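You operate a simulated robot arm through the tools that you are given. There is no shell and no other tool. Be economical: measure what you need, move in short steps, check, and stop when the job is done.

You run a simulated two-armed robot. Do the job below in one go: nothing can be reset, and whatever is moved stays where it is left.

TASK
Set the length stop to 25 cm and slide its bar to it.
Fine: on the long steel table; its orange lever frees it and goes back to HOLD before you slide; the brown-banded bar in the guides ends touching it.

It is judged by the outcome, as a careful person would: the job done as asked, and still so three seconds after it is handed in. It fails if anything else is knocked over, pushed out of place, dropped, spilled or broken.

THE ROBOT
Two 7-joint arms with two-finger parallel grippers on one trunk, on a base that drives. Base frame: it is fixed to the floor where the robot stands at the start and does not move with it; the origin is under the middle of the robot, x ahead of it, y to its left, z up; the surface under the hand at the start is at about z = 0.86. Readings come in m, rad, newtons and seconds.
The left shoulder is at the start at [0.202, 0.171, 1.054], the right one opposite. Places, roughly: length stop [0.9, 0, 0.9]; orange lever of the length stop [0.7, 0, 0.8]; square bar with the brown band (2x2x40 cm) [0.5, -0.2, 0.9]. Payload 4.4 kg a hand.
The TCP of each hand is the grasp point between the finger pads, 0.023 m short of the fingertips. In the tool frame z runs along the fingers and y along their closing line. The gripper opens to 0.094 m. The fingers are 0.038 m wide and 0.01 m thick; the gripper's body (0.054 by 0.096 m) begins 0.039 m behind the TCP.
Orientation is that of the tool frame in the base frame, as [roll, pitch, yaw] about the fixed x, y, z axes, in that order (R = Rz(yaw) Ry(pitch) Rx(roll)). With the fingers straight down and closing along the base's y, the tool's x points along the base's -x, its y along +y and its z along -z.

THE INTERFACE
- The arms move only by the tool play_rows. It takes "left_plan", "right_plan" or both (then of equal length, played together; a hand with none holds still); each is a list of rows, each a list of 7 numbers: the shift along the tool's x, y, z in units of 200 mm (1.0 is 200 mm), then the turn, a rotation vector about the tool's x, y, z in units of 120 degrees (1.0 is 120 degrees), then the opening in per cent of the stroke, from 0 (shut) to 100 (fully open). In form: [[x, y, z, ax, ay, az, grip], ...]. A call has 1 to 12 rows; each row is the pose to reach, as a shift and turn from the pose commanded when the call began, along the tool's axes at that moment. A call with a number of a shift or a turn outside -1 to 1 is refused whole. Rows are played at 5 a second. More than 0.05 m and 0.15 rad between two rows, or a gripper value outside its range, and nothing of the call is played. A pose out of reach is approached as far as the arm can. The call stops where the force on the tool passes 90 N (or 10 N more than at its start, if that is more) or the arm is blocked; 0.2 s more then pass. The fingers move at their own pace (about 0.072 m/s each) and stop on an object; they squeeze with about 36 N. The grip force told is the motor's: it shows also when the fingers shut on nothing. Time passes only in rows, and 0.2 s behind the last, so rows that repeat a pose let the fingers close. The reply holds the time, the measured pose of the TCP, the force on the tool along the base axes, the opening and the grip force, in the units named above and with some noise, with the torque about the TCP (base axes, N m) and any sound that the robot's microphone picked up.
- Cameras (640 x 400 px; columns grow to the right, rows downward): "scene" is now at [0.3421, -0.0195, 1.1915]; the picture's right is [-0.23, -0.97, 0.00], its down [-0.47, 0.11, -0.87] and it looks along [0.85, -0.20, -0.49] (base axes); focal length 214 px, centre (320, 200). "left" rides on the left gripper at [0.086, -0.016, -0.074] in its tool frame; the picture's right is [0.18, 0.98, 0.00], its down [-0.58, 0.11, -0.81] and it looks along [-0.79, 0.15, 0.59] (tool axes); focal length 243 px, centre (320, 200). "right" rides on the right gripper at [0.086, 0.016, -0.075] in its tool frame; the picture's right is [-0.18, 0.98, 0.00], its down [-0.58, -0.11, -0.81] and it looks along [-0.79, -0.15, 0.59] (tool axes); focal length 243 px, centre (320, 200).
- capture(camera): a new picture of that camera. It takes no simulated time.
- slide_trunk(by): slides the trunk up (or, below 0, down) by that many m; the arms and the scene camera ride with it, the base frame stays. It gives what a move gives, with no picture.
- base_move(legs): drives the robot by 1 to 6 legs, each [ahead, left, turn to the left] in m, m and rad, along the robot's own axes; the way and the turn of a leg run together, so that a leg with both is an arc; at most 1.5 m and 3.142 rad a leg. The arms and the cameras ride along, it lands a little off, and it stops where it bumps. It gives what a move gives.
- head_to(pan, tilt): turns the head with the scene camera to pan (to the left, within 1.396 rad either way) and tilt (down, from -0.506 to 1.204), counted from straight ahead of the robot. It gives what a move gives.
- point_at(camera, pixels): there is no depth. For up to 12 entries [column, row, z] of the newest picture of that camera ("zoom" is the newest enlarged one), the place [x, y] in the base frame at which the ray of that pixel passes the height z, good to about 0.002 m. It takes no simulated time.
- zoom(camera, box): a new picture of the part [left, top, right, bottom] of that camera's present view, enlarged. It takes no simulated time.
- sign_off(): hands the job in; it is judged then, once.

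Keep the steps short. Do not move on a guess: measure, check each grasp and each placing, and mend mistakes. In all there are 80 turns and 58 pictures (those below and enlarged ones count). Leave the grippers open and the arms clear of the work at the hand-in unless told otherwise, and finish with a single line.

The tools are called after "Emit:" as name(argument=value, ...) on one line, values as JSON. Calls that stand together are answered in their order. play_rows: Moves the arms, as the interface text tells. Its arguments: {"type":"object","properties":{"left_plan":{"type":"array"},"right_plan":{"type":"array"}},"required":[]} The other tools are called the same way: slide_trunk (by) slides the trunk up or down; base_move (legs) drives the base; head_to (pan, tilt) turns the head that bears the scene camera; capture (camera) takes a picture; point_at (camera, pixels) gives the place at which the rays of pixels pass given heights; zoom (camera, box) takes an enlarged picture of a part of a camera's view; sign_off () hands the job in.

At the start:

```text
clock: 0.0
left_position: [0.5481, 0.1456, 1.1324]
left_tcp_rot: [3.141, -0.001, -3.141]
left_wrist_force: [0.7, -0.1, -1.0]
left_wrist_torque: [-0.01, 0.0, 0.02]
left_finger_gap: 0.0939
left_finger_force: 0.1
right_position: [0.4746, -0.2356, 1.1209]
right_tcp_rot: [3.141, 0.0, -3.142]
right_wrist_force: [0.4, -0.6, 0.8]
right_wrist_torque: [0.02, 0.02, -0.02]
right_finger_gap: 0.0941
right_finger_force: 0.0
trunk travel left (down, up): [-0.075, 0.313]
robot x, y, heading: [0.0007, -0.0028, -0.002]
head pan, tilt: [-0.234, 0.508]
```

scene: 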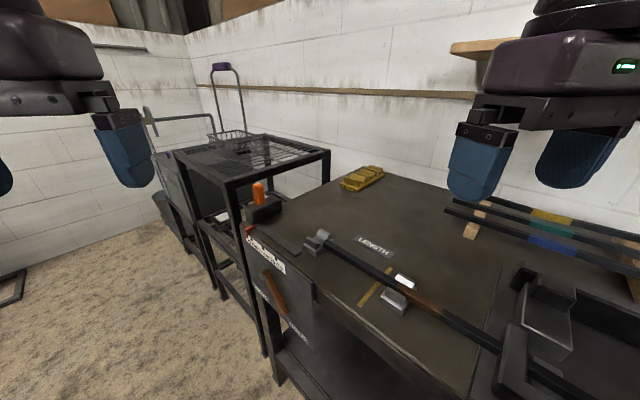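
right: 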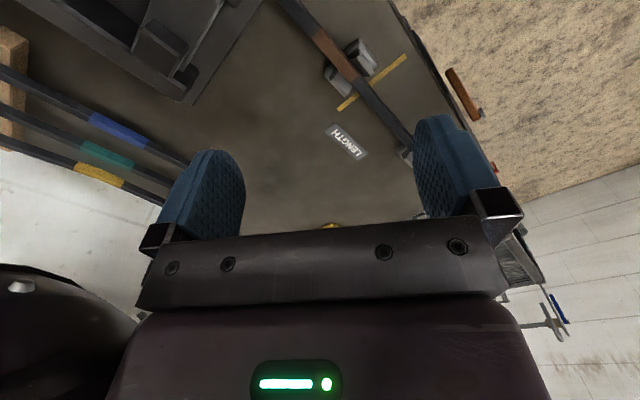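
left: 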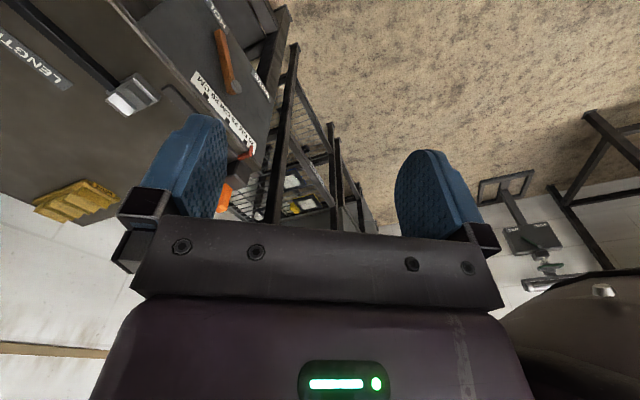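

I see the steel table, a scale around pixel (265,255), an orange lever around (275,295), and an orange knob at (258,192). I'll zoom in on both areas.

Emit:
zoom(camera="scene", box=[220, 170, 340, 350])

Emit:
zoom(camera="scene", box=[290, 200, 610, 400])

```text
2.22 times, centred on (280, 260) of scene
```

zoom: 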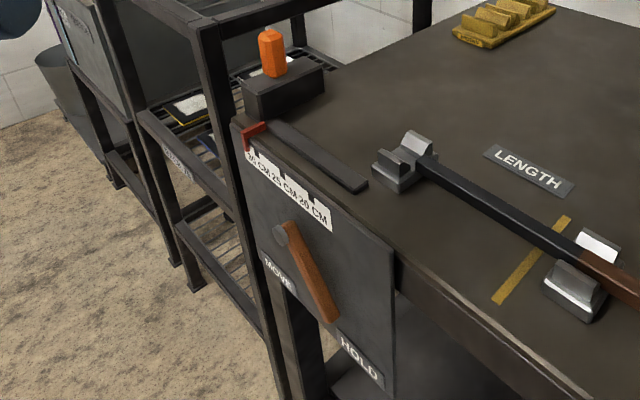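

```text
2.00 times, centred on (450, 300) of scene
```

zoom: 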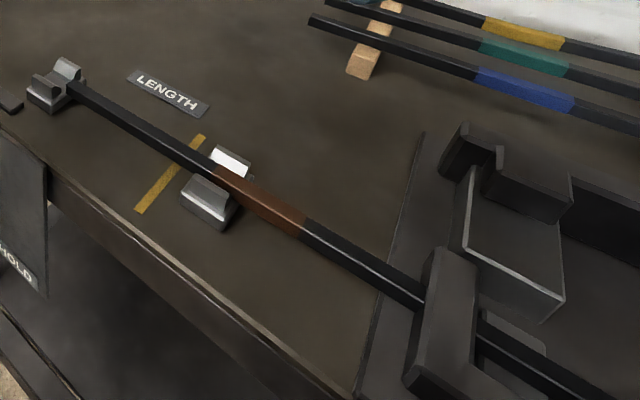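

I'll measure key points in the scene (surface z about 0.86) and look closer at the scale.

Emit:
zoom(camera="scene", box=[232, 175, 302, 265])

Emit:
point_at(camera="scene", pixels=[[328, 241, 0.89], [327, 236, 0.89], [496, 345, 0.89], [399, 286, 0.89], [259, 184, 0.95], [252, 233, 0.86], [300, 258, 0.86], [274, 276, 0.78], [281, 312, 0.78], [315, 292, 0.86], [361, 300, 0.86], [385, 270, 0.86]])

Emit:
capture(camera="scene")

```text
4.44 times, centred on (267, 220) of scene
```

zoom: 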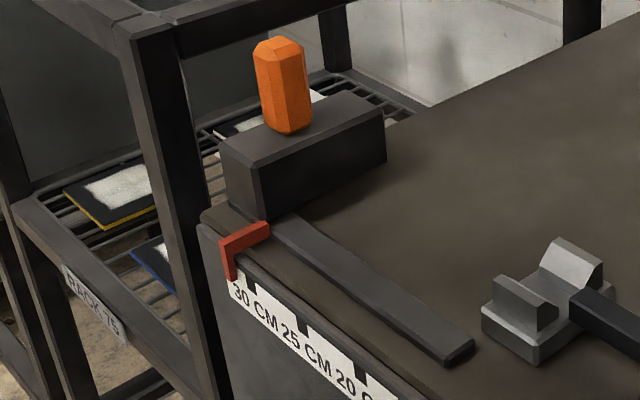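

```text
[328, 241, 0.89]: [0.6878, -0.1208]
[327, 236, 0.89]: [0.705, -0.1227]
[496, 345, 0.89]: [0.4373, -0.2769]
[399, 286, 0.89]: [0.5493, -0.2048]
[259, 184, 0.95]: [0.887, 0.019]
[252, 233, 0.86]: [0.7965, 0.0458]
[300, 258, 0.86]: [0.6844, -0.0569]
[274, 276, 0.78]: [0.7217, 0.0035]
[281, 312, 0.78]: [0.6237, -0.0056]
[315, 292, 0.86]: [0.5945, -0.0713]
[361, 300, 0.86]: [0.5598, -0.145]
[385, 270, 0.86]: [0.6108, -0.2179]
```

```text
51 pictures are left
```

scene: 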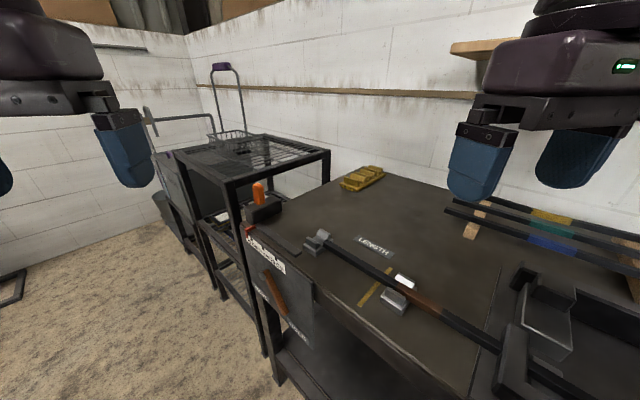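

The stop block with the orange knob is past the 30 mark, and the bar runs about 31° from x. I'll turn the left hand 59° about its own axis so its camera faces the front plate with the lever.

Emit:
play_rows(left_plan=[[0, 0, 0, 0, 0, 0.062, 100], [0, 0, 0, 0, 0, 0.124, 100], [0, 0, 0, 0, 0, 0.186, 100], [0, 0, 0, 0, 0, 0.248, 100], [0, 0, 0, 0, 0, 0.31, 100], [0, 0, 0, 0, 0, 0.372, 100], [0, 0, 0, 0, 0, 0.434, 100], [0, 0, 0, 0, 0, 0.49, 100]])

Emit:
capture(camera="left")

```text
clock: 1.8
left_position: [0.5476, 0.1449, 1.1317]
left_tcp_rot: [-3.14, 0.0, 2.115]
left_wrist_force: [0.3, -0.1, 0.6]
left_wrist_torque: [0.04, 0.0, -0.01]
left_finger_gap: 0.0937
left_finger_force: 0.0
right_position: [0.4742, -0.2353, 1.1224]
right_tcp_rot: [-3.141, -0.001, -3.141]
right_wrist_force: [0.5, -0.6, -0.2]
right_wrist_torque: [0.02, 0.0, 0.01]
right_finger_gap: 0.0939
right_finger_force: 0.1
trunk travel left (down, up): [-0.075, 0.313]
robot x, y, heading: [0.0018, 0.0005, 0.002]
head pan, tilt: [-0.234, 0.508]
```

```text
50 pictures are left
```

left: 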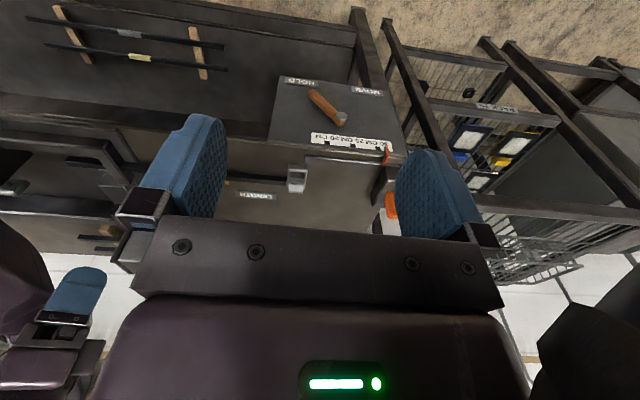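

The plate is upside down in this view. I'll zoom in on it.

Emit:
zoom(camera="left", box=[255, 65, 415, 205])

```text
2.86 times, centred on (335, 135) of left
```

zoom: 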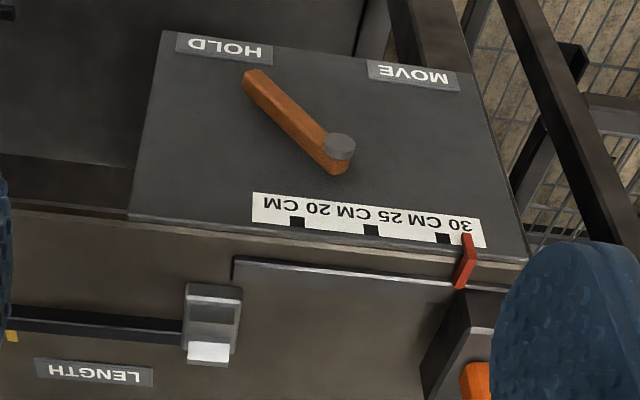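

I'll measure the plate edge, the ticks, the pointer, and the lever.

Emit:
point_at(camera="zoom", pixels=[[130, 218, 0.86], [525, 260, 0.86], [297, 222, 0.85], [371, 231, 0.85], [443, 239, 0.85], [465, 236, 0.85], [338, 148, 0.78], [338, 148, 0.8], [250, 80, 0.72], [250, 80, 0.74], [225, 50, 0.7], [412, 75, 0.7]])

Emit:
point_at(camera="scene", pixels=[[273, 271, 0.78], [273, 271, 0.8], [282, 312, 0.72], [282, 312, 0.74], [247, 233, 0.85], [247, 233, 0.84]])

```text
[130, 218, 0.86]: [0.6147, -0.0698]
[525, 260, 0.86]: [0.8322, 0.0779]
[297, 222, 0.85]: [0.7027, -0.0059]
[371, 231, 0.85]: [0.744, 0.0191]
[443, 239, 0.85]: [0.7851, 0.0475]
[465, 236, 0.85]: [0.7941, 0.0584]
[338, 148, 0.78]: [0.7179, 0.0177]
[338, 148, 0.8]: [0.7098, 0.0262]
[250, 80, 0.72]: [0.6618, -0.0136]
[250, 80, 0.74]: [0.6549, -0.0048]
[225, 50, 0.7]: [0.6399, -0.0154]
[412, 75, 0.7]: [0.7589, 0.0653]
```

```text
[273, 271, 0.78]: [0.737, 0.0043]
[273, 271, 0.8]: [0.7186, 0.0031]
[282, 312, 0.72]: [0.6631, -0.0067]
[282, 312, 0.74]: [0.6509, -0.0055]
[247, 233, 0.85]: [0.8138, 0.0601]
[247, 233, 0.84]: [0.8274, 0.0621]
```

Emit:
point_at(camera="scene", pixels=[[263, 274, 0.78], [263, 274, 0.8], [263, 274, 0.82], [284, 313, 0.74], [284, 313, 0.76], [252, 222, 0.88], [265, 184, 0.95], [258, 205, 0.92]])

Emit:
point_at(camera="zoom", pixels=[[338, 148, 0.81], [338, 148, 0.82], [250, 80, 0.75], [250, 80, 0.76], [475, 380, 0.95], [330, 168, 0.8], [240, 315, 0.86], [185, 320, 0.89]])

```text
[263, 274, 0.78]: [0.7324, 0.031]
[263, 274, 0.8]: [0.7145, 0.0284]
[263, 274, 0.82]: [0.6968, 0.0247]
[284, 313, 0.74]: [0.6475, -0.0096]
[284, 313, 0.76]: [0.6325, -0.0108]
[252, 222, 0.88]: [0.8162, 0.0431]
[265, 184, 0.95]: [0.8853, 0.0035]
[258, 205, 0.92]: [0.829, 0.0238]
```

```text
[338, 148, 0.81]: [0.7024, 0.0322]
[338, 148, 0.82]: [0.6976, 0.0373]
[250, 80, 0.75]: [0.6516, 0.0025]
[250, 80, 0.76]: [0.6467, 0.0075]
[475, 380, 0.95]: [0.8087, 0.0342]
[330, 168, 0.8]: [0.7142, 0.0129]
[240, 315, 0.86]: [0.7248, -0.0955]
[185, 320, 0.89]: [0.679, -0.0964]
```

Pivot cap is at about (0.712, 0.028, 0.80), with the lever tip at about (0.655, -0.006, 0.735). The lever is at HOLD, and MOVE mirrors it on the left. I'll tilt the left hand until the fingers point horizontally at the plate, then straddle the lever.

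Emit:
play_rows(left_plan=[[0, 0, 0, 0, -0.068, 0, 100], [0, 0, 0, 0, -0.136, 0, 100], [0, 0, 0, 0, -0.204, 0, 100], [0, 0, 0, 0, -0.272, 0, 100], [0, 0, 0, 0, -0.34, 0, 100], [0, 0, 0, 0, -0.408, 0, 100], [0, 0, 0, 0, -0.476, 0, 100], [0, 0, 0, 0, -0.544, 0, 100], [0, 0, 0, 0, -0.612, 0, 100], [0, 0, 0, 0, -0.68, 0, 100], [0, 0, 0, 0, -0.75, 0, 100], [0, 0, 0, 0, -0.75, 0, 100]])

```text
clock: 4.4
left_position: [0.5596, 0.1588, 1.1379]
left_tcp_rot: [-2.197, 1.56, 3.059]
left_wrist_force: [0.6, -0.1, 0.1]
left_wrist_torque: [-0.05, -0.04, -0.04]
left_finger_gap: 0.0941
left_finger_force: 0.0
left hand out of reach, approached as far as the arm can: row 9, 10, 11, 12
right_position: [0.4773, -0.2346, 1.1194]
right_tcp_rot: [3.141, -0.007, -3.139]
right_wrist_force: [-0.3, 0.0, 0.1]
right_wrist_torque: [0.04, 0.01, -0.01]
right_finger_gap: 0.0939
right_finger_force: 0.1
trunk travel left (down, up): [-0.075, 0.313]
robot x, y, heading: [-0.0006, -0.0023, 0.002]
head pan, tilt: [-0.234, 0.508]
```

Emit:
play_rows(left_plan=[[0.2, 0.0, 0, 0, 0, 0, 100], [0.4, 0.05, 0, 0, 0, 0, 100], [0.6, 0.1, 0, 0, 0, 0, 100], [0.8, 0.13, 0, 0, 0, 0, 100], [1.0, 0.13, 0, 0, 0, 0, 100], [1.0, 0.13, 0, 0, 0, 0, 100]])

```text
clock: 5.8
left_position: [0.5784, 0.1732, 0.9418]
left_tcp_rot: [0.993, 1.569, -0.035]
left_wrist_force: [-0.7, 0.4, -0.3]
left_wrist_torque: [-0.02, 0.03, 0.0]
left_finger_gap: 0.094
left_finger_force: 0.0
left hand out of reach, approached as far as the arm can: row 1, 2
right_position: [0.4746, -0.2363, 1.122]
right_tcp_rot: [-3.141, 0.001, -3.14]
right_wrist_force: [0.2, -0.2, -0.7]
right_wrist_torque: [0.02, -0.01, 0.0]
right_finger_gap: 0.0941
right_finger_force: 0.0
trunk travel left (down, up): [-0.075, 0.313]
robot x, y, heading: [-0.0038, -0.0011, -0.004]
head pan, tilt: [-0.234, 0.508]
```

Emit:
play_rows(left_plan=[[0.2, -0.02, 0.05, 0, 0, 0, 100], [0.4, -0.04, 0.1, 0, 0, 0, 100], [0.6, -0.06, 0.15, 0, 0, 0, 100], [0.8, -0.07, 0.2, 0, 0, 0, 100], [0.95, -0.07, 0.25, 0, 0, 0, 100], [0.95, -0.07, 0.25, 0, 0, 0, 100]])

Emit:
capture(camera="left")

Emit:
capture(camera="scene")

```text
clock: 7.2
left_position: [0.5922, 0.1223, 0.7525]
left_tcp_rot: [0.919, 1.57, -0.106]
left_wrist_force: [0.8, 0.4, 0.6]
left_wrist_torque: [0.01, 0.0, 0.0]
left_finger_gap: 0.0941
left_finger_force: 0.0
right_position: [0.4744, -0.2353, 1.1232]
right_tcp_rot: [-3.141, 0.0, -3.142]
right_wrist_force: [-0.3, 0.1, 0.2]
right_wrist_torque: [0.0, 0.07, -0.02]
right_finger_gap: 0.0939
right_finger_force: 0.0
trunk travel left (down, up): [-0.075, 0.313]
robot x, y, heading: [0.0023, 0.0008, 0.004]
head pan, tilt: [-0.234, 0.508]
```

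```text
48 pictures are left
```

left: 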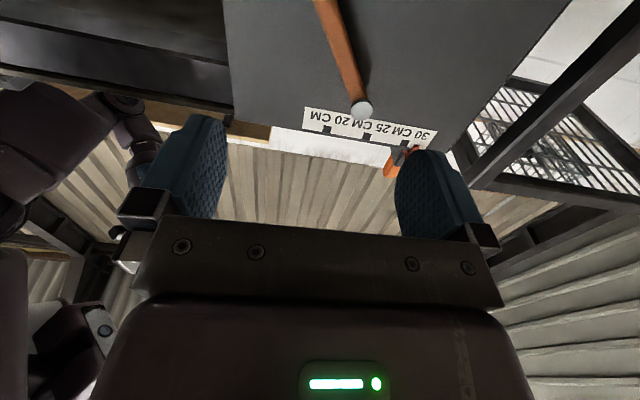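

```text
47 pictures are left
```

scene: 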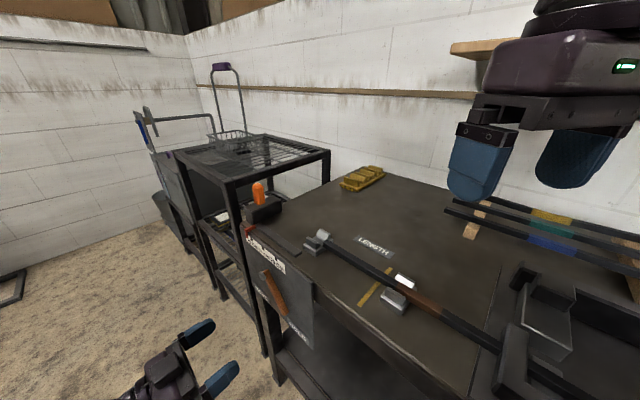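

The hand is level with the lever. I'll advance 9 cm and check the straddle.

Emit:
play_rows(left_plan=[[0, 0.01, 0.15, 0, 0, 0, 100], [0, 0.02, 0.3, 0, 0, 0, 100], [0, 0.02, 0.45, 0, 0, 0, 100], [0, 0.02, 0.45, 0, 0, 0, 100]])

Emit:
capture(camera="left")

Emit:
zoom(camera="scene", box=[200, 210, 360, 400])

```text
clock: 8.2
left_position: [0.6431, 0.0462, 0.7522]
left_tcp_rot: [-3.121, 1.571, 2.137]
left_wrist_force: [-0.4, -0.4, 0.4]
left_wrist_torque: [0.0, 0.02, 0.01]
left_finger_gap: 0.0938
left_finger_force: 0.0
right_position: [0.4746, -0.2347, 1.1218]
right_tcp_rot: [-3.141, 0.0, -3.14]
right_wrist_force: [-0.6, 0.3, -0.1]
right_wrist_torque: [0.01, 0.02, 0.0]
right_finger_gap: 0.0942
right_finger_force: 0.1
trunk travel left (down, up): [-0.075, 0.313]
robot x, y, heading: [0.0006, 0.0011, -0.001]
head pan, tilt: [-0.234, 0.508]
```

```text
46 pictures are left
```

left: 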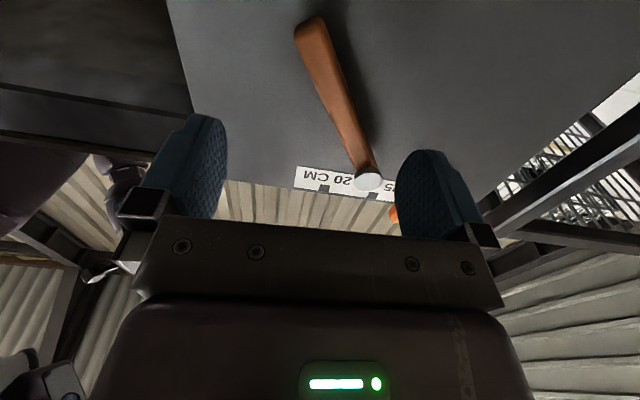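

```text
2.11 times, centred on (280, 305) of scene
```

zoom: 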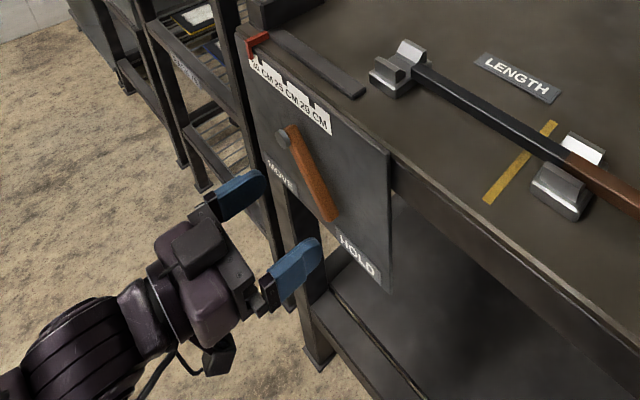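

The lever lies between the fingers, about 1.3 cm left of centre. I'll shift 1 cm and go in 5 cm.

Emit:
play_rows(left_plan=[[0, 0.05, 0.06, 0, 0, 0, 100], [0, 0.05, 0.15, 0, 0, 0, 100], [0, 0.05, 0.2, 0, 0, 0, 100], [0, 0.05, 0.25, 0, 0, 0, 100], [0, 0.05, 0.25, 0, 0, 0, 100]])

Emit:
capture(camera="left")

Emit:
zoom(camera="scene", box=[200, 210, 360, 400])

```text
clock: 9.4
left_position: [0.6775, 0.0087, 0.7526]
left_tcp_rot: [-0.132, 1.57, -1.16]
left_wrist_force: [0.0, -0.1, -0.5]
left_wrist_torque: [-0.03, 0.01, 0.03]
left_finger_gap: 0.0942
left_finger_force: 0.1
right_position: [0.4735, -0.2362, 1.1214]
right_tcp_rot: [-3.14, 0.001, -3.141]
right_wrist_force: [-0.6, -0.2, -0.2]
right_wrist_torque: [0.0, -0.01, -0.02]
right_finger_gap: 0.0938
right_finger_force: 0.0
trunk travel left (down, up): [-0.075, 0.313]
robot x, y, heading: [-0.0011, -0.0029, 0.006]
head pan, tilt: [-0.234, 0.508]
```

```text
44 pictures are left
```

left: 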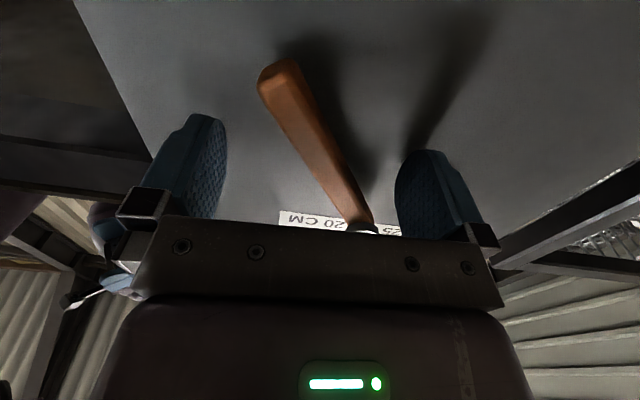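

```text
2.11 times, centred on (280, 305) of scene
```

zoom: 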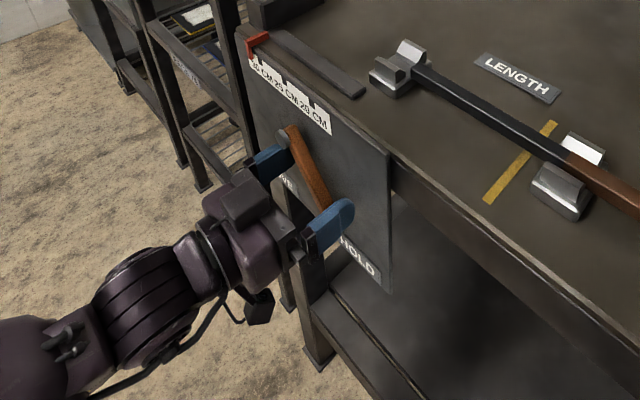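

The fingers straddle the lever. I'll lower 1.7 cm, narrow the gap to 60%, and sweep along the edge toward MOVE (+u).

Emit:
play_rows(left_plan=[[0.09, -0.055, 0, 0, 0, 0, 80], [0.09, -0.055, 0, 0, 0, 0, 60], [0.09, 0.03, 0, 0, 0, 0, 60], [0.09, 0.12, 0, 0, 0, 0, 60], [0.09, 0.2, 0, 0, 0, 0, 60], [0.09, 0.28, 0, 0, 0, 0, 60], [0.09, 0.34, 0, 0, 0, 0, 60], [0.09, 0.4, 0, 0, 0, 0, 60]])

Emit:
zoom(camera="scene", box=[200, 210, 360, 400])

Emit:
capture(camera="left")

```text
clock: 11.2
left_position: [0.746, 0.0519, 0.7341]
left_tcp_rot: [-2.3, 1.57, 2.958]
left_wrist_force: [-0.3, -0.1, -0.2]
left_wrist_torque: [-0.02, -0.01, -0.07]
left_finger_gap: 0.0565
left_finger_force: 0.0
right_position: [0.4743, -0.2366, 1.1217]
right_tcp_rot: [3.141, -0.002, -3.141]
right_wrist_force: [0.2, 0.2, 0.8]
right_wrist_torque: [-0.01, 0.01, 0.0]
right_finger_gap: 0.0939
right_finger_force: 0.0
trunk travel left (down, up): [-0.075, 0.313]
robot x, y, heading: [0.0021, -0.0003, 0.0]
head pan, tilt: [-0.234, 0.508]
```

```text
2.11 times, centred on (280, 305) of scene
```

zoom: 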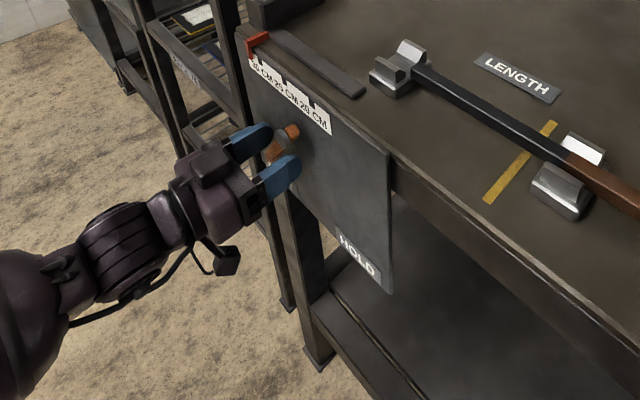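

```text
41 pictures are left
```

left: 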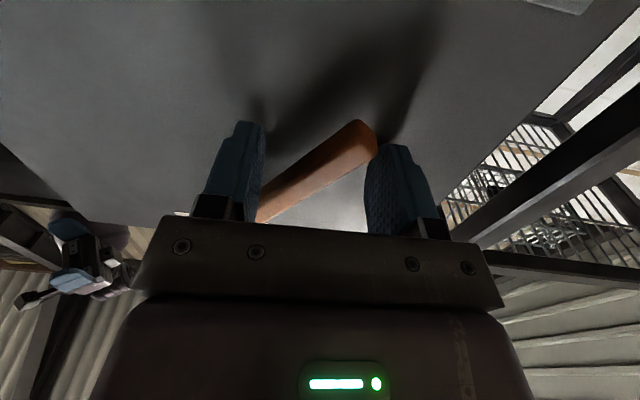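

The lever has swung over. I'll retreat straight out and look at where it stands.

Emit:
play_rows(left_plan=[[0, 0, -0.2, 0, 0, 0, 60], [0, 0, -0.4, 0, 0, 0, 80], [0, 0, -0.6, 0, 0, 0, 100], [0, -0.1, -0.8, 0, 0, 0, 100], [0, -0.2, -1.0, 0, 0, 0, 100]])

Emit:
zoom(camera="scene", box=[200, 210, 360, 400])

Emit:
capture(camera="left")

```text
clock: 12.4
left_position: [0.6066, 0.2023, 0.734]
left_tcp_rot: [0.705, 1.568, -0.323]
left_wrist_force: [0.1, 1.0, -0.9]
left_wrist_torque: [0.03, 0.03, 0.0]
left_finger_gap: 0.094
left_finger_force: 0.1
right_position: [0.4728, -0.236, 1.1217]
right_tcp_rot: [-3.14, -0.002, -3.141]
right_wrist_force: [0.3, -0.2, -0.7]
right_wrist_torque: [-0.02, 0.01, 0.01]
right_finger_gap: 0.0939
right_finger_force: 0.0
trunk travel left (down, up): [-0.075, 0.313]
robot x, y, heading: [0.0027, -0.0015, 0.001]
head pan, tilt: [-0.234, 0.508]
```

```text
2.11 times, centred on (280, 305) of scene
```

zoom: 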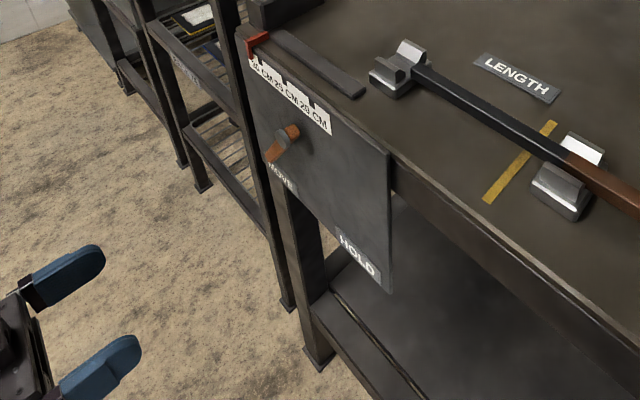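

```text
39 pictures are left
```

left: 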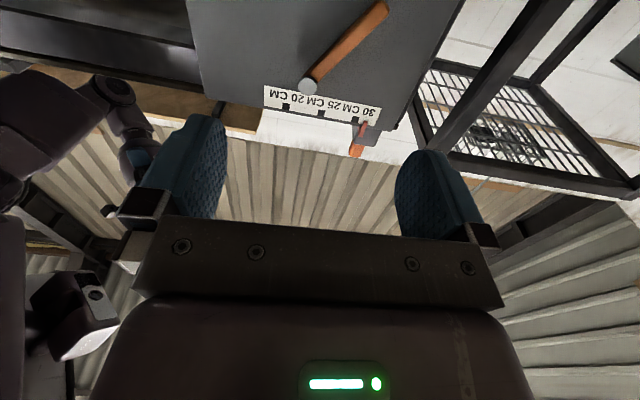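

Emit:
point_at(camera="left", pixels=[[308, 86, 0.8], [308, 86, 0.79], [381, 8, 0.72], [381, 8, 0.73], [381, 8, 0.74], [381, 8, 0.75]])

Emit:
head_to(pan=-0.1, tilt=0.75)

```text
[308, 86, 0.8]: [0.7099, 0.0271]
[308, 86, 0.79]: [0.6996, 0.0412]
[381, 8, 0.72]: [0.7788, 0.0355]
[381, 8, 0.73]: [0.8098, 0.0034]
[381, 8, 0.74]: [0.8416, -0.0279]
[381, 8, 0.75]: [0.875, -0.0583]
```

```text
clock: 13.2
left_position: [0.6072, 0.2019, 0.7335]
left_tcp_rot: [-1.671, 1.57, -2.7]
left_wrist_force: [0.9, 1.1, -0.3]
left_wrist_torque: [-0.01, -0.01, 0.02]
left_finger_gap: 0.0939
left_finger_force: 0.0
right_position: [0.4738, -0.2362, 1.1218]
right_tcp_rot: [-3.141, 0.0, 3.14]
right_wrist_force: [-0.6, -0.1, 0.1]
right_wrist_torque: [0.01, -0.01, 0.02]
right_finger_gap: 0.0938
right_finger_force: 0.0
trunk travel left (down, up): [-0.075, 0.313]
robot x, y, heading: [0.0013, 0.0027, -0.0]
head pan, tilt: [-0.099, 0.75]
```

The lever is at about 33° toward MOVE and should be about 45°. I'll go back in open, narrow the gap, and push on until it resists.

Emit:
play_rows(left_plan=[[0, 0.1, 0.2, 0, 0, 0, 100], [0, 0.2, 0.4, 0, 0, 0, 100], [0, 0.2, 0.6, 0, 0, 0, 100], [0, 0.2, 0.8, 0, 0, 0, 100], [0, 0.2, 1.0, 0, 0, 0, 100], [0, 0.2, 1.0, 0, 0, 0, 60], [0, 0.24, 1.0, 0, 0, 0, 60], [0, 0.28, 1.0, 0, 0, 0, 60], [0, 0.32, 1.0, 0, 0, 0, 60], [0, 0.34, 1.0, 0, 0, 0, 60]])

Emit:
capture(camera="scene")

```text
clock: 15.3
left_position: [0.7523, 0.0546, 0.7336]
left_tcp_rot: [-0.199, 1.564, -1.252]
left_wrist_force: [-28.5, 6.2, 6.5]
left_wrist_torque: [0.25, -0.92, 0.2]
left_finger_gap: 0.0584
left_finger_force: 1.6
right_position: [0.4699, -0.2358, 1.1241]
right_tcp_rot: [-3.141, 0.003, -3.141]
right_wrist_force: [0.1, 0.1, -0.8]
right_wrist_torque: [0.03, 0.03, -0.03]
right_finger_gap: 0.0939
right_finger_force: 0.1
trunk travel left (down, up): [-0.075, 0.313]
robot x, y, heading: [-0.0023, -0.0029, -0.003]
head pan, tilt: [-0.099, 0.75]
stopped in row 10 (left hand): the force on the tool passed its limit at 96 N (the readings are from after the stop); the commanded pose is now the measured one
```

```text
38 pictures are left
```

scene: 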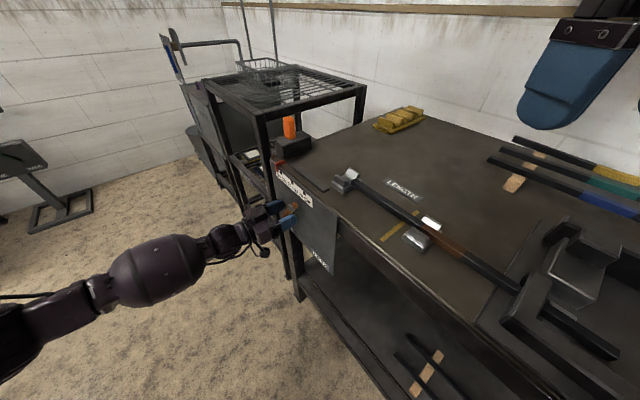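

It stopped hard at the lever's end stop. I'll back off slightly, retreat, and verify.

Emit:
play_rows(left_plan=[[0, -0.03, 0, 0, 0, 0, 60], [0, -0.05, 0, 0, 0, 0, 80], [0, -0.05, -0.2, 0, 0, 0, 100], [0, -0.05, -0.4, 0, 0, 0, 100], [0, -0.05, -0.6, 0, 0, 0, 100], [0, -0.15, -0.8, 0, 0, 0, 100], [0, -0.25, -1.0, 0, 0, 0, 100]])

Emit:
capture(camera="left")

Emit:
zoom(camera="scene", box=[240, 100, 400, 280])

```text
clock: 16.9
left_position: [0.611, 0.2023, 0.7341]
left_tcp_rot: [-0.953, 1.566, -2.001]
left_wrist_force: [1.1, -0.3, 0.0]
left_wrist_torque: [0.01, -0.01, 0.01]
left_finger_gap: 0.0939
left_finger_force: 0.0
right_position: [0.472, -0.2366, 1.1229]
right_tcp_rot: [-3.141, 0.004, 3.14]
right_wrist_force: [-0.6, 0.6, 0.2]
right_wrist_torque: [-0.03, 0.02, 0.03]
right_finger_gap: 0.0941
right_finger_force: 0.0
trunk travel left (down, up): [-0.075, 0.313]
robot x, y, heading: [0.0028, 0.0001, 0.001]
head pan, tilt: [-0.099, 0.75]
```

```text
37 pictures are left
```

left: 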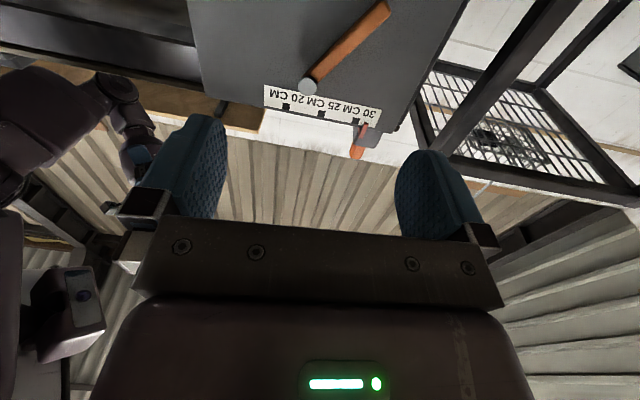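

```text
2.22 times, centred on (320, 190) of scene
```

zoom: 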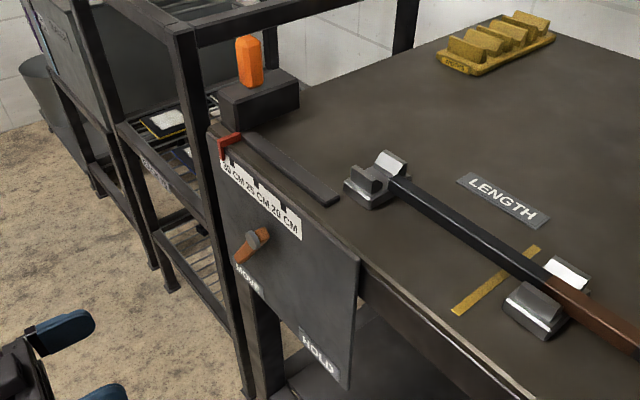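

The lever is at its MOVE end stop. Now I'll raise the left hand and turn the fingers back down.

Emit:
play_rows(left_plan=[[-0.2, -0.04, 0, 0, 0, 0, 100], [-0.4, -0.08, 0, 0, 0, 0, 100], [-0.6, -0.12, 0, 0, 0, 0, 100], [-0.8, -0.14, 0, 0, 0, 0, 100], [-1.0, -0.14, 0, 0, 0, 0, 100], [-1.0, -0.14, 0, 0, 0, 0, 100]])

Emit:
play_rows(left_plan=[[-0.2, 0, 0, 0, 0.0, 0, 100], [-0.4, 0, 0, 0, 0.068, 0, 100], [-0.6, 0, 0, 0, 0.136, 0, 100], [-0.8, 0, 0, 0, 0.204, 0, 100], [-1.0, 0, 0, 0, 0.272, 0, 100], [-1.0, 0, 0, 0, 0.34, 0, 100], [-1.0, 0, 0, 0, 0.408, 0, 100], [-1.0, 0, 0, 0, 0.476, 0, 100], [-1.0, 0, 0, 0, 0.544, 0, 100], [-1.0, 0, 0, 0, 0.612, 0, 100], [-1.0, 0, 0, 0, 0.68, 0, 100], [-1.0, 0, 0, 0, 0.75, 0, 100]])

Emit:
capture(camera="left")

Emit:
capture(camera="scene")

```text
clock: 18.3
left_position: [0.5892, 0.1928, 0.9313]
left_tcp_rot: [-1.416, 1.566, -2.466]
left_wrist_force: [-0.3, -0.7, -0.3]
left_wrist_torque: [0.0, 0.02, 0.0]
left_finger_gap: 0.0941
left_finger_force: 0.0
right_position: [0.473, -0.2361, 1.1222]
right_tcp_rot: [3.141, 0.0, -3.141]
right_wrist_force: [-0.2, -0.1, 0.3]
right_wrist_torque: [-0.01, 0.01, 0.01]
right_finger_gap: 0.0942
right_finger_force: 0.0
trunk travel left (down, up): [-0.075, 0.313]
robot x, y, heading: [0.0053, -0.0006, 0.001]
head pan, tilt: [-0.099, 0.75]
```

```text
clock: 20.9
left_position: [0.5958, 0.1938, 1.1175]
left_tcp_rot: [-3.129, 0.923, 2.101]
left_wrist_force: [1.1, 0.4, -0.2]
left_wrist_torque: [0.01, 0.01, 0.01]
left_finger_gap: 0.0943
left_finger_force: 0.1
left hand out of reach, approached as far as the arm can: row 3, 6, 7, 8, 9, 10, 11, 12
right_position: [0.4725, -0.2374, 1.1226]
right_tcp_rot: [-3.141, 0.0, 3.141]
right_wrist_force: [0.7, 0.1, -0.3]
right_wrist_torque: [-0.03, 0.01, 0.03]
right_finger_gap: 0.0942
right_finger_force: 0.1
trunk travel left (down, up): [-0.075, 0.313]
robot x, y, heading: [-0.0007, 0.0004, -0.001]
head pan, tilt: [-0.099, 0.75]
```

```text
35 pictures are left
```

left: 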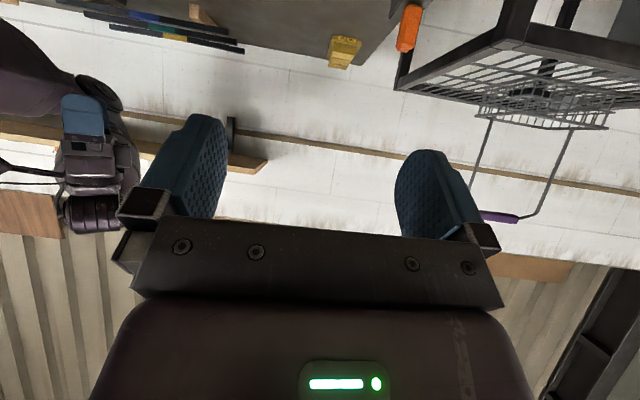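

```text
34 pictures are left
```

scene: 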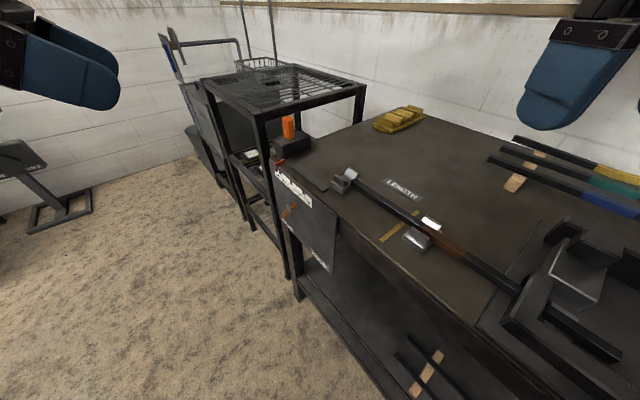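

The tilt stopped halfway at the reach limit. I'll finish turning the fingers down.

Emit:
play_rows(left_plan=[[0, -0.05, 0, 0, 0.06, 0, 100], [0, -0.1, 0, 0, 0.12, 0, 100], [0, -0.15, 0, 0, 0.18, 0, 100], [0, -0.2, 0, 0, 0.24, 0, 100], [0, -0.25, 0, 0, 0.3, 0, 100], [0, -0.25, 0, 0, 0.36, 0, 100], [0, -0.25, 0, 0, 0.42, 0, 100], [0, -0.25, 0, 0, 0.44, 0, 100]])

Emit:
capture(camera="left")

```text
clock: 22.7
left_position: [0.5567, 0.1686, 1.0765]
left_tcp_rot: [-2.959, 0.838, 2.163]
left_wrist_force: [-0.4, 0.6, -0.7]
left_wrist_torque: [0.01, -0.01, 0.02]
left_finger_gap: 0.0941
left_finger_force: 0.3
left hand out of reach, approached as far as the arm can: row 1, 2, 3, 4, 5, 6, 7, 8
right_position: [0.4724, -0.2363, 1.1224]
right_tcp_rot: [3.141, 0.0, 3.141]
right_wrist_force: [-0.8, 0.3, -0.2]
right_wrist_torque: [0.0, 0.02, 0.02]
right_finger_gap: 0.0941
right_finger_force: 0.1
trunk travel left (down, up): [-0.075, 0.313]
robot x, y, heading: [-0.003, 0.0018, 0.002]
head pan, tilt: [-0.099, 0.75]
```

```text
33 pictures are left
```

left: 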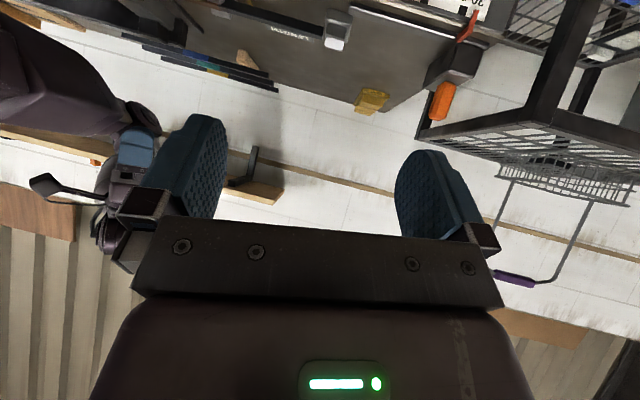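

The arm is near a limit here, so I'll move forward over the clear table front and then untilt.

Emit:
play_rows(left_plan=[[-0.1, 0.06, 0.1, 0, 0, 0, 100], [-0.2, 0.12, 0.2, 0, 0, 0, 100], [-0.3, 0.17, 0.3, 0, 0, 0, 100], [-0.39, 0.225, 0.4, 0, 0, 0, 100], [-0.39, 0.225, 0.4, 0, 0.06, 0, 100], [-0.39, 0.225, 0.4, 0, 0.12, 0, 100], [-0.39, 0.225, 0.4, 0, 0.18, 0, 100], [-0.39, 0.225, 0.4, 0, 0.24, 0, 100], [-0.39, 0.225, 0.4, 0, 0.3, 0, 100], [-0.39, 0.225, 0.4, 0, 0.36, 0, 100], [-0.39, 0.225, 0.4, 0, 0.4, 0, 100]])

```text
clock: 25.1
left_position: [0.6246, 0.1228, 1.0629]
left_tcp_rot: [-2.939, 0.869, 2.174]
left_wrist_force: [0.6, 0.2, -0.8]
left_wrist_torque: [0.0, -0.01, 0.01]
left_finger_gap: 0.0942
left_finger_force: 0.2
left hand out of reach, approached as far as the arm can: row 2, 3, 4, 5, 6, 7, 8, 9, 10, 11
right_position: [0.473, -0.2366, 1.1229]
right_tcp_rot: [3.141, -0.001, -3.139]
right_wrist_force: [0.3, -0.4, -0.3]
right_wrist_torque: [0.01, 0.01, -0.02]
right_finger_gap: 0.0939
right_finger_force: 0.1
trunk travel left (down, up): [-0.075, 0.313]
robot x, y, heading: [-0.0018, -0.0035, 0.002]
head pan, tilt: [-0.099, 0.75]
```

It still resists the pitch. I'll yaw the hand back toward its initial heading instead, which should free the wrist.

Emit:
play_rows(left_plan=[[0, 0, 0, -0.047, -0.008, -0.039, 100], [0, 0, 0, -0.094, -0.016, -0.078, 100], [0, 0, 0, -0.141, -0.024, -0.117, 100], [0, 0, 0, -0.188, -0.032, -0.155, 100], [0, 0, 0, -0.235, -0.04, -0.194, 100], [0, 0, 0, -0.282, -0.048, -0.232, 100], [0, 0, 0, -0.328, -0.056, -0.271, 100]])

```text
clock: 26.7
left_position: [0.6251, 0.1232, 1.0632]
left_tcp_rot: [-2.939, 0.871, 3.072]
left_wrist_force: [0.0, -0.3, -0.7]
left_wrist_torque: [-0.01, 0.01, 0.01]
left_finger_gap: 0.094
left_finger_force: 0.0
left hand out of reach, approached as far as the arm can: row 1, 2, 3
right_position: [0.4733, -0.2367, 1.1216]
right_tcp_rot: [3.141, -0.001, -3.14]
right_wrist_force: [0.4, -0.7, 0.1]
right_wrist_torque: [0.0, -0.01, 0.01]
right_finger_gap: 0.094
right_finger_force: 0.0
trunk travel left (down, up): [-0.075, 0.313]
robot x, y, heading: [0.0001, 0.0012, -0.003]
head pan, tilt: [-0.099, 0.75]
```

Freed. Now I'll untilt.

Emit:
play_rows(left_plan=[[0, 0, 0, -0.013, 0.06, 0, 100], [0, 0, 0, -0.026, 0.12, 0, 100], [0, 0, 0, -0.04, 0.18, 0, 100], [0, 0, 0, -0.053, 0.24, 0, 100], [0, 0, 0, -0.066, 0.3, 0, 100], [0, 0, 0, -0.08, 0.36, 0, 100], [0, 0, 0, -0.096, 0.41, 0, 100], [0, 0, 0, -0.096, 0.41, 0, 100]])

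Emit:
capture(camera="scene")

```text
clock: 28.5
left_position: [0.6247, 0.1249, 1.065]
left_tcp_rot: [3.097, 0.017, 3.001]
left_wrist_force: [-1.0, -0.2, 0.7]
left_wrist_torque: [0.02, -0.01, 0.01]
left_finger_gap: 0.094
left_finger_force: 0.0
right_position: [0.4732, -0.2366, 1.1223]
right_tcp_rot: [3.14, 0.001, -3.141]
right_wrist_force: [-0.6, 0.0, 0.1]
right_wrist_torque: [-0.03, -0.01, 0.01]
right_finger_gap: 0.094
right_finger_force: 0.1
trunk travel left (down, up): [-0.075, 0.313]
robot x, y, heading: [-0.0044, -0.0004, 0.001]
head pan, tilt: [-0.099, 0.75]
```

```text
32 pictures are left
```

scene: 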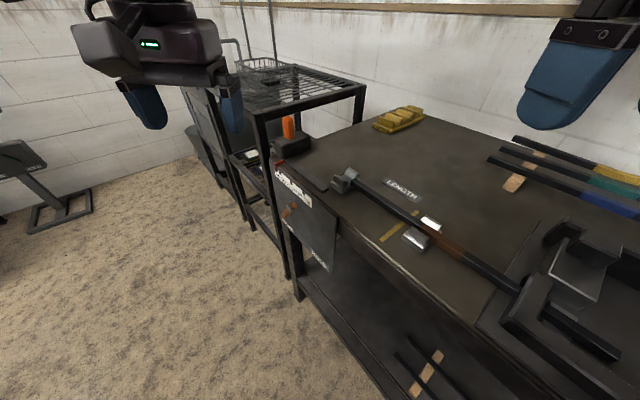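

I'll measure the rack's height, the knob, and the block in the new scene picture.

Emit:
point_at(camera="scene", pixels=[[262, 120, 1.0], [262, 120, 1.05], [262, 120, 1.1], [288, 117, 0.95], [288, 117, 0.97], [289, 138, 0.9], [289, 138, 0.92], [267, 160, 0.86], [276, 175, 0.86], [346, 187, 0.89], [355, 172, 0.89], [331, 183, 0.86]])

Emit:
zoom(camera="left", box=[160, 0, 480, 200])

```text
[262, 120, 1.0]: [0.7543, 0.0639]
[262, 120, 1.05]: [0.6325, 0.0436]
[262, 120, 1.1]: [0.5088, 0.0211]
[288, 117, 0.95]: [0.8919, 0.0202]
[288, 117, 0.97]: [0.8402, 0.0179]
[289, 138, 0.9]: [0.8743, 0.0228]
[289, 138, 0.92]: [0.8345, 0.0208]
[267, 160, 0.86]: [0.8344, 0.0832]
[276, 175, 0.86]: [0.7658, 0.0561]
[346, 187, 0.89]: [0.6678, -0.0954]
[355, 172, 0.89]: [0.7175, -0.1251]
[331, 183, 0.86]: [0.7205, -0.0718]
```

```text
2.00 times, centred on (320, 100) of left
```

zoom: 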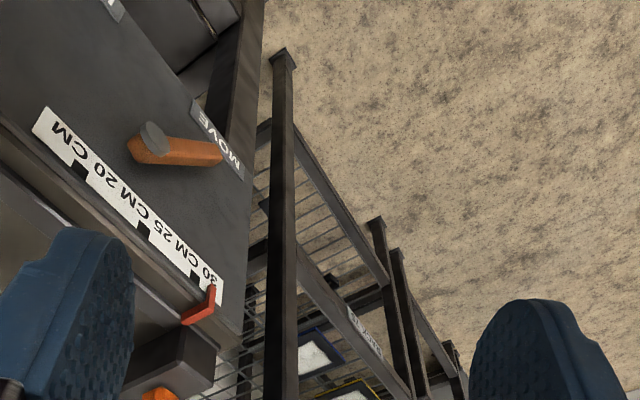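

The rack post top is at about z 0.97 and close to the knob on its far side. I'll grip the knob with the fingers closing across the rail, so I'll yaw the hand with its camera on the near side and move above and before the knob.

Emit:
play_rows(left_plan=[[-0.15, -0.1, 0, 0.005, 0, -0.06, 100], [-0.31, -0.2, 0, 0.01, 0, -0.12, 100], [-0.47, -0.3, 0, 0.015, 0, -0.18, 100], [-0.63, -0.4, 0, 0.02, 0, -0.24, 100], [-0.79, -0.5, 0.05, 0.02, 0, -0.3, 100], [-0.945, -0.598, 0.1, 0.02, 0, -0.339, 100], [-0.945, -0.598, 0.1, 0.02, 0, -0.339, 100]])

Emit:
capture(camera="left")

Emit:
point_at(camera="scene", pixels=[[262, 119, 0.97], [364, 90, 0.97], [264, 130, 0.95], [350, 110, 0.95], [310, 134, 0.9]])

```text
clock: 30.1
left_position: [0.6957, 0.1573, 1.0287]
left_tcp_rot: [-3.129, 0.021, -2.573]
left_wrist_force: [-0.2, -0.1, -0.7]
left_wrist_torque: [-0.01, 0.04, 0.0]
left_finger_gap: 0.0942
left_finger_force: 0.0
left hand out of reach, approached as far as the arm can: row 1, 2, 3, 4, 5, 6, 7
right_position: [0.4758, -0.2361, 1.1195]
right_tcp_rot: [3.141, -0.006, -3.14]
right_wrist_force: [0.9, 0.8, -0.8]
right_wrist_torque: [-0.03, 0.06, -0.01]
right_finger_gap: 0.0941
right_finger_force: 0.0
trunk travel left (down, up): [-0.075, 0.313]
robot x, y, heading: [-0.0038, 0.0017, 0.003]
head pan, tilt: [-0.099, 0.75]
```

```text
30 pictures are left
```

left: 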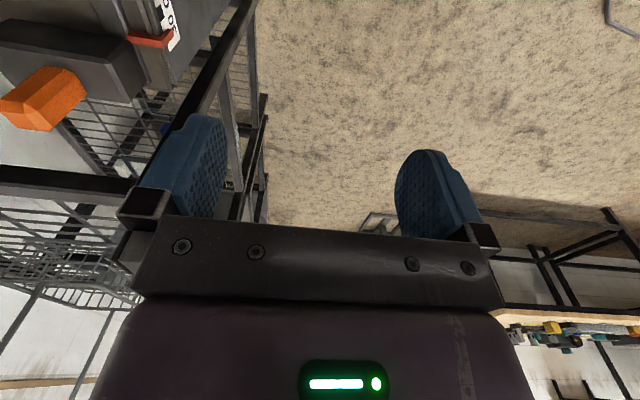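

```text
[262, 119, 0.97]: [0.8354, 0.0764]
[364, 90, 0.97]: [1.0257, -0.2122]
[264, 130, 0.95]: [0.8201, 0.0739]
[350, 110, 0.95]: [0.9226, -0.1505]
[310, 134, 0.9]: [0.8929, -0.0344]
```

The left arm is now in a cramped posture. I'll bring it back to an open home pose and use the right hand for the knob. The left fingers are beside the rack, so I'll lift first.

Emit:
play_rows(left_plan=[[0, 0, -0.2, 0, 0, 0, 100], [0.05, 0.07, -0.35, 0, 0, 0.04, 100], [0.15, 0.2, -0.35, 0, 0, 0.08, 100], [0.27, 0.35, -0.35, 0, 0, 0.13, 100], [0.39, 0.5, -0.35, 0, 0, 0.18, 100], [0.5, 0.65, -0.35, 0, 0, 0.23, 100], [0.568, 0.736, -0.35, 0, 0, 0.272, 100], [0.568, 0.736, -0.35, 0, 0, 0.272, 100]])

Emit:
head_to(pan=0.6, tilt=0.4)

Emit:
capture(camera="scene")

```text
clock: 31.9
left_position: [0.5166, 0.2126, 1.0969]
left_tcp_rot: [3.139, 0.029, 3.136]
left_wrist_force: [-0.2, 0.1, 0.7]
left_wrist_torque: [0.03, -0.02, 0.02]
left_finger_gap: 0.0942
left_finger_force: 0.0
left hand out of reach, approached as far as the arm can: row 1
right_position: [0.4725, -0.2354, 1.1224]
right_tcp_rot: [-3.14, 0.0, 3.141]
right_wrist_force: [0.7, 0.2, 0.1]
right_wrist_torque: [0.0, 0.0, 0.03]
right_finger_gap: 0.0939
right_finger_force: 0.1
trunk travel left (down, up): [-0.075, 0.313]
robot x, y, heading: [-0.0005, -0.0015, 0.0]
head pan, tilt: [-0.099, 0.75]
```

```text
clock: 33.0
left_position: [0.5166, 0.2116, 1.0967]
left_tcp_rot: [3.138, 0.028, 3.137]
left_wrist_force: [-0.4, -1.0, -0.7]
left_wrist_torque: [0.01, 0.02, 0.03]
left_finger_gap: 0.094
left_finger_force: 0.1
right_position: [0.4741, -0.2363, 1.1208]
right_tcp_rot: [3.141, 0.001, 3.141]
right_wrist_force: [0.5, 0.4, -0.4]
right_wrist_torque: [0.0, -0.02, -0.02]
right_finger_gap: 0.0941
right_finger_force: 0.1
trunk travel left (down, up): [-0.075, 0.313]
robot x, y, heading: [-0.0001, -0.0021, -0.002]
head pan, tilt: [0.6, 0.4]
```

```text
29 pictures are left
```

scene: 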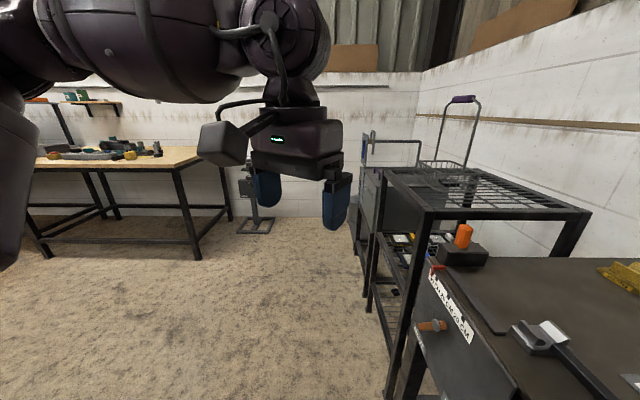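

The left arm looks fine, clear of everything. Now the right hand moves toward the knob, first part.

Emit:
play_rows(right_plan=[[-0.16, 0.1, 0.02, 0, 0, -0.045, 100], [-0.32, 0.2, 0.05, 0, 0, -0.09, 100], [-0.48, 0.3, 0.08, 0, 0, -0.136, 100], [-0.64, 0.4, 0.1, 0, 0, -0.18, 100], [-0.8, 0.52, 0.12, 0, 0, -0.227, 100], [-0.95, 0.62, 0.15, 0, 0, -0.272, 100], [-0.95, 0.62, 0.15, 0, 0, -0.272, 100]])

Emit:
capture(camera="right")

```text
clock: 34.5
left_position: [0.5158, 0.2117, 1.0984]
left_tcp_rot: [3.138, 0.03, 3.138]
left_wrist_force: [-0.5, -0.4, 0.9]
left_wrist_torque: [0.02, 0.0, 0.01]
left_finger_gap: 0.0938
left_finger_force: 0.2
right_position: [0.6624, -0.1144, 1.0929]
right_tcp_rot: [3.141, 0.0, -2.573]
right_wrist_force: [0.9, 0.0, -0.4]
right_wrist_torque: [-0.05, 0.02, 0.0]
right_finger_gap: 0.0942
right_finger_force: 0.0
trunk travel left (down, up): [-0.075, 0.313]
robot x, y, heading: [-0.0009, -0.0003, 0.006]
head pan, tilt: [0.6, 0.4]
```

```text
28 pictures are left
```

right: 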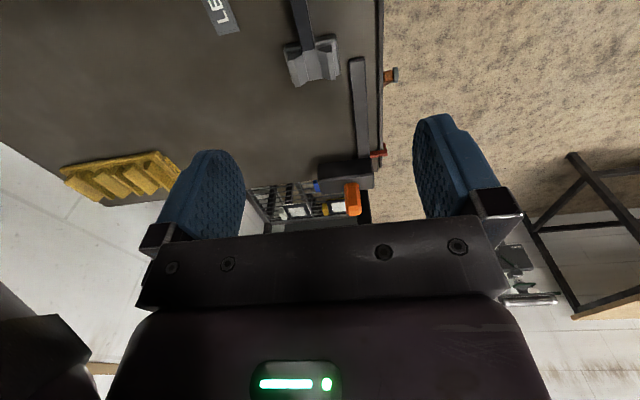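

Emit:
point_at(camera="right", pixels=[[352, 187, 0.9], [352, 187, 0.92], [353, 212, 0.95], [353, 212, 0.97], [364, 60, 0.865], [373, 155, 0.865], [320, 165, 0.9], [320, 165, 0.88], [373, 162, 0.9], [381, 40, 0.86], [384, 150, 0.86], [317, 80, 0.89]])

Emit:
zoom(camera="right", box=[250, 20, 430, 220])

```text
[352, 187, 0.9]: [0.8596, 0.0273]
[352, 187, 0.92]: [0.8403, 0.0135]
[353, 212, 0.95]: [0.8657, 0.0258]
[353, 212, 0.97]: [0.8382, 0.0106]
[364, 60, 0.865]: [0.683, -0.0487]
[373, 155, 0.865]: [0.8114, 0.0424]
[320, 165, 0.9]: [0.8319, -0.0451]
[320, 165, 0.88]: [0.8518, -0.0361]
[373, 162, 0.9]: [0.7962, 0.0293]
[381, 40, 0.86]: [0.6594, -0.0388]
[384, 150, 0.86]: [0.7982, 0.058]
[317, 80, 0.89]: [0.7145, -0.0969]
```

```text
2.00 times, centred on (340, 120) of right
```

zoom: 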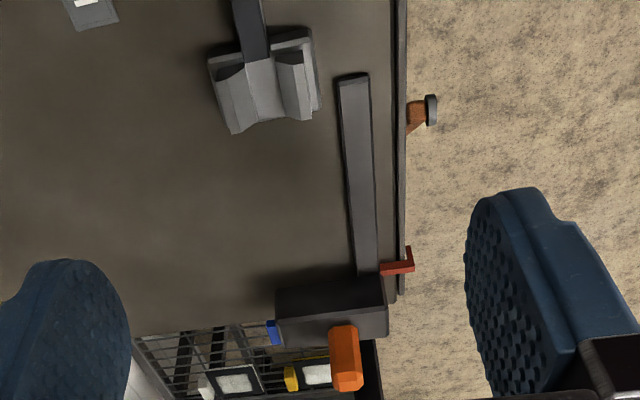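

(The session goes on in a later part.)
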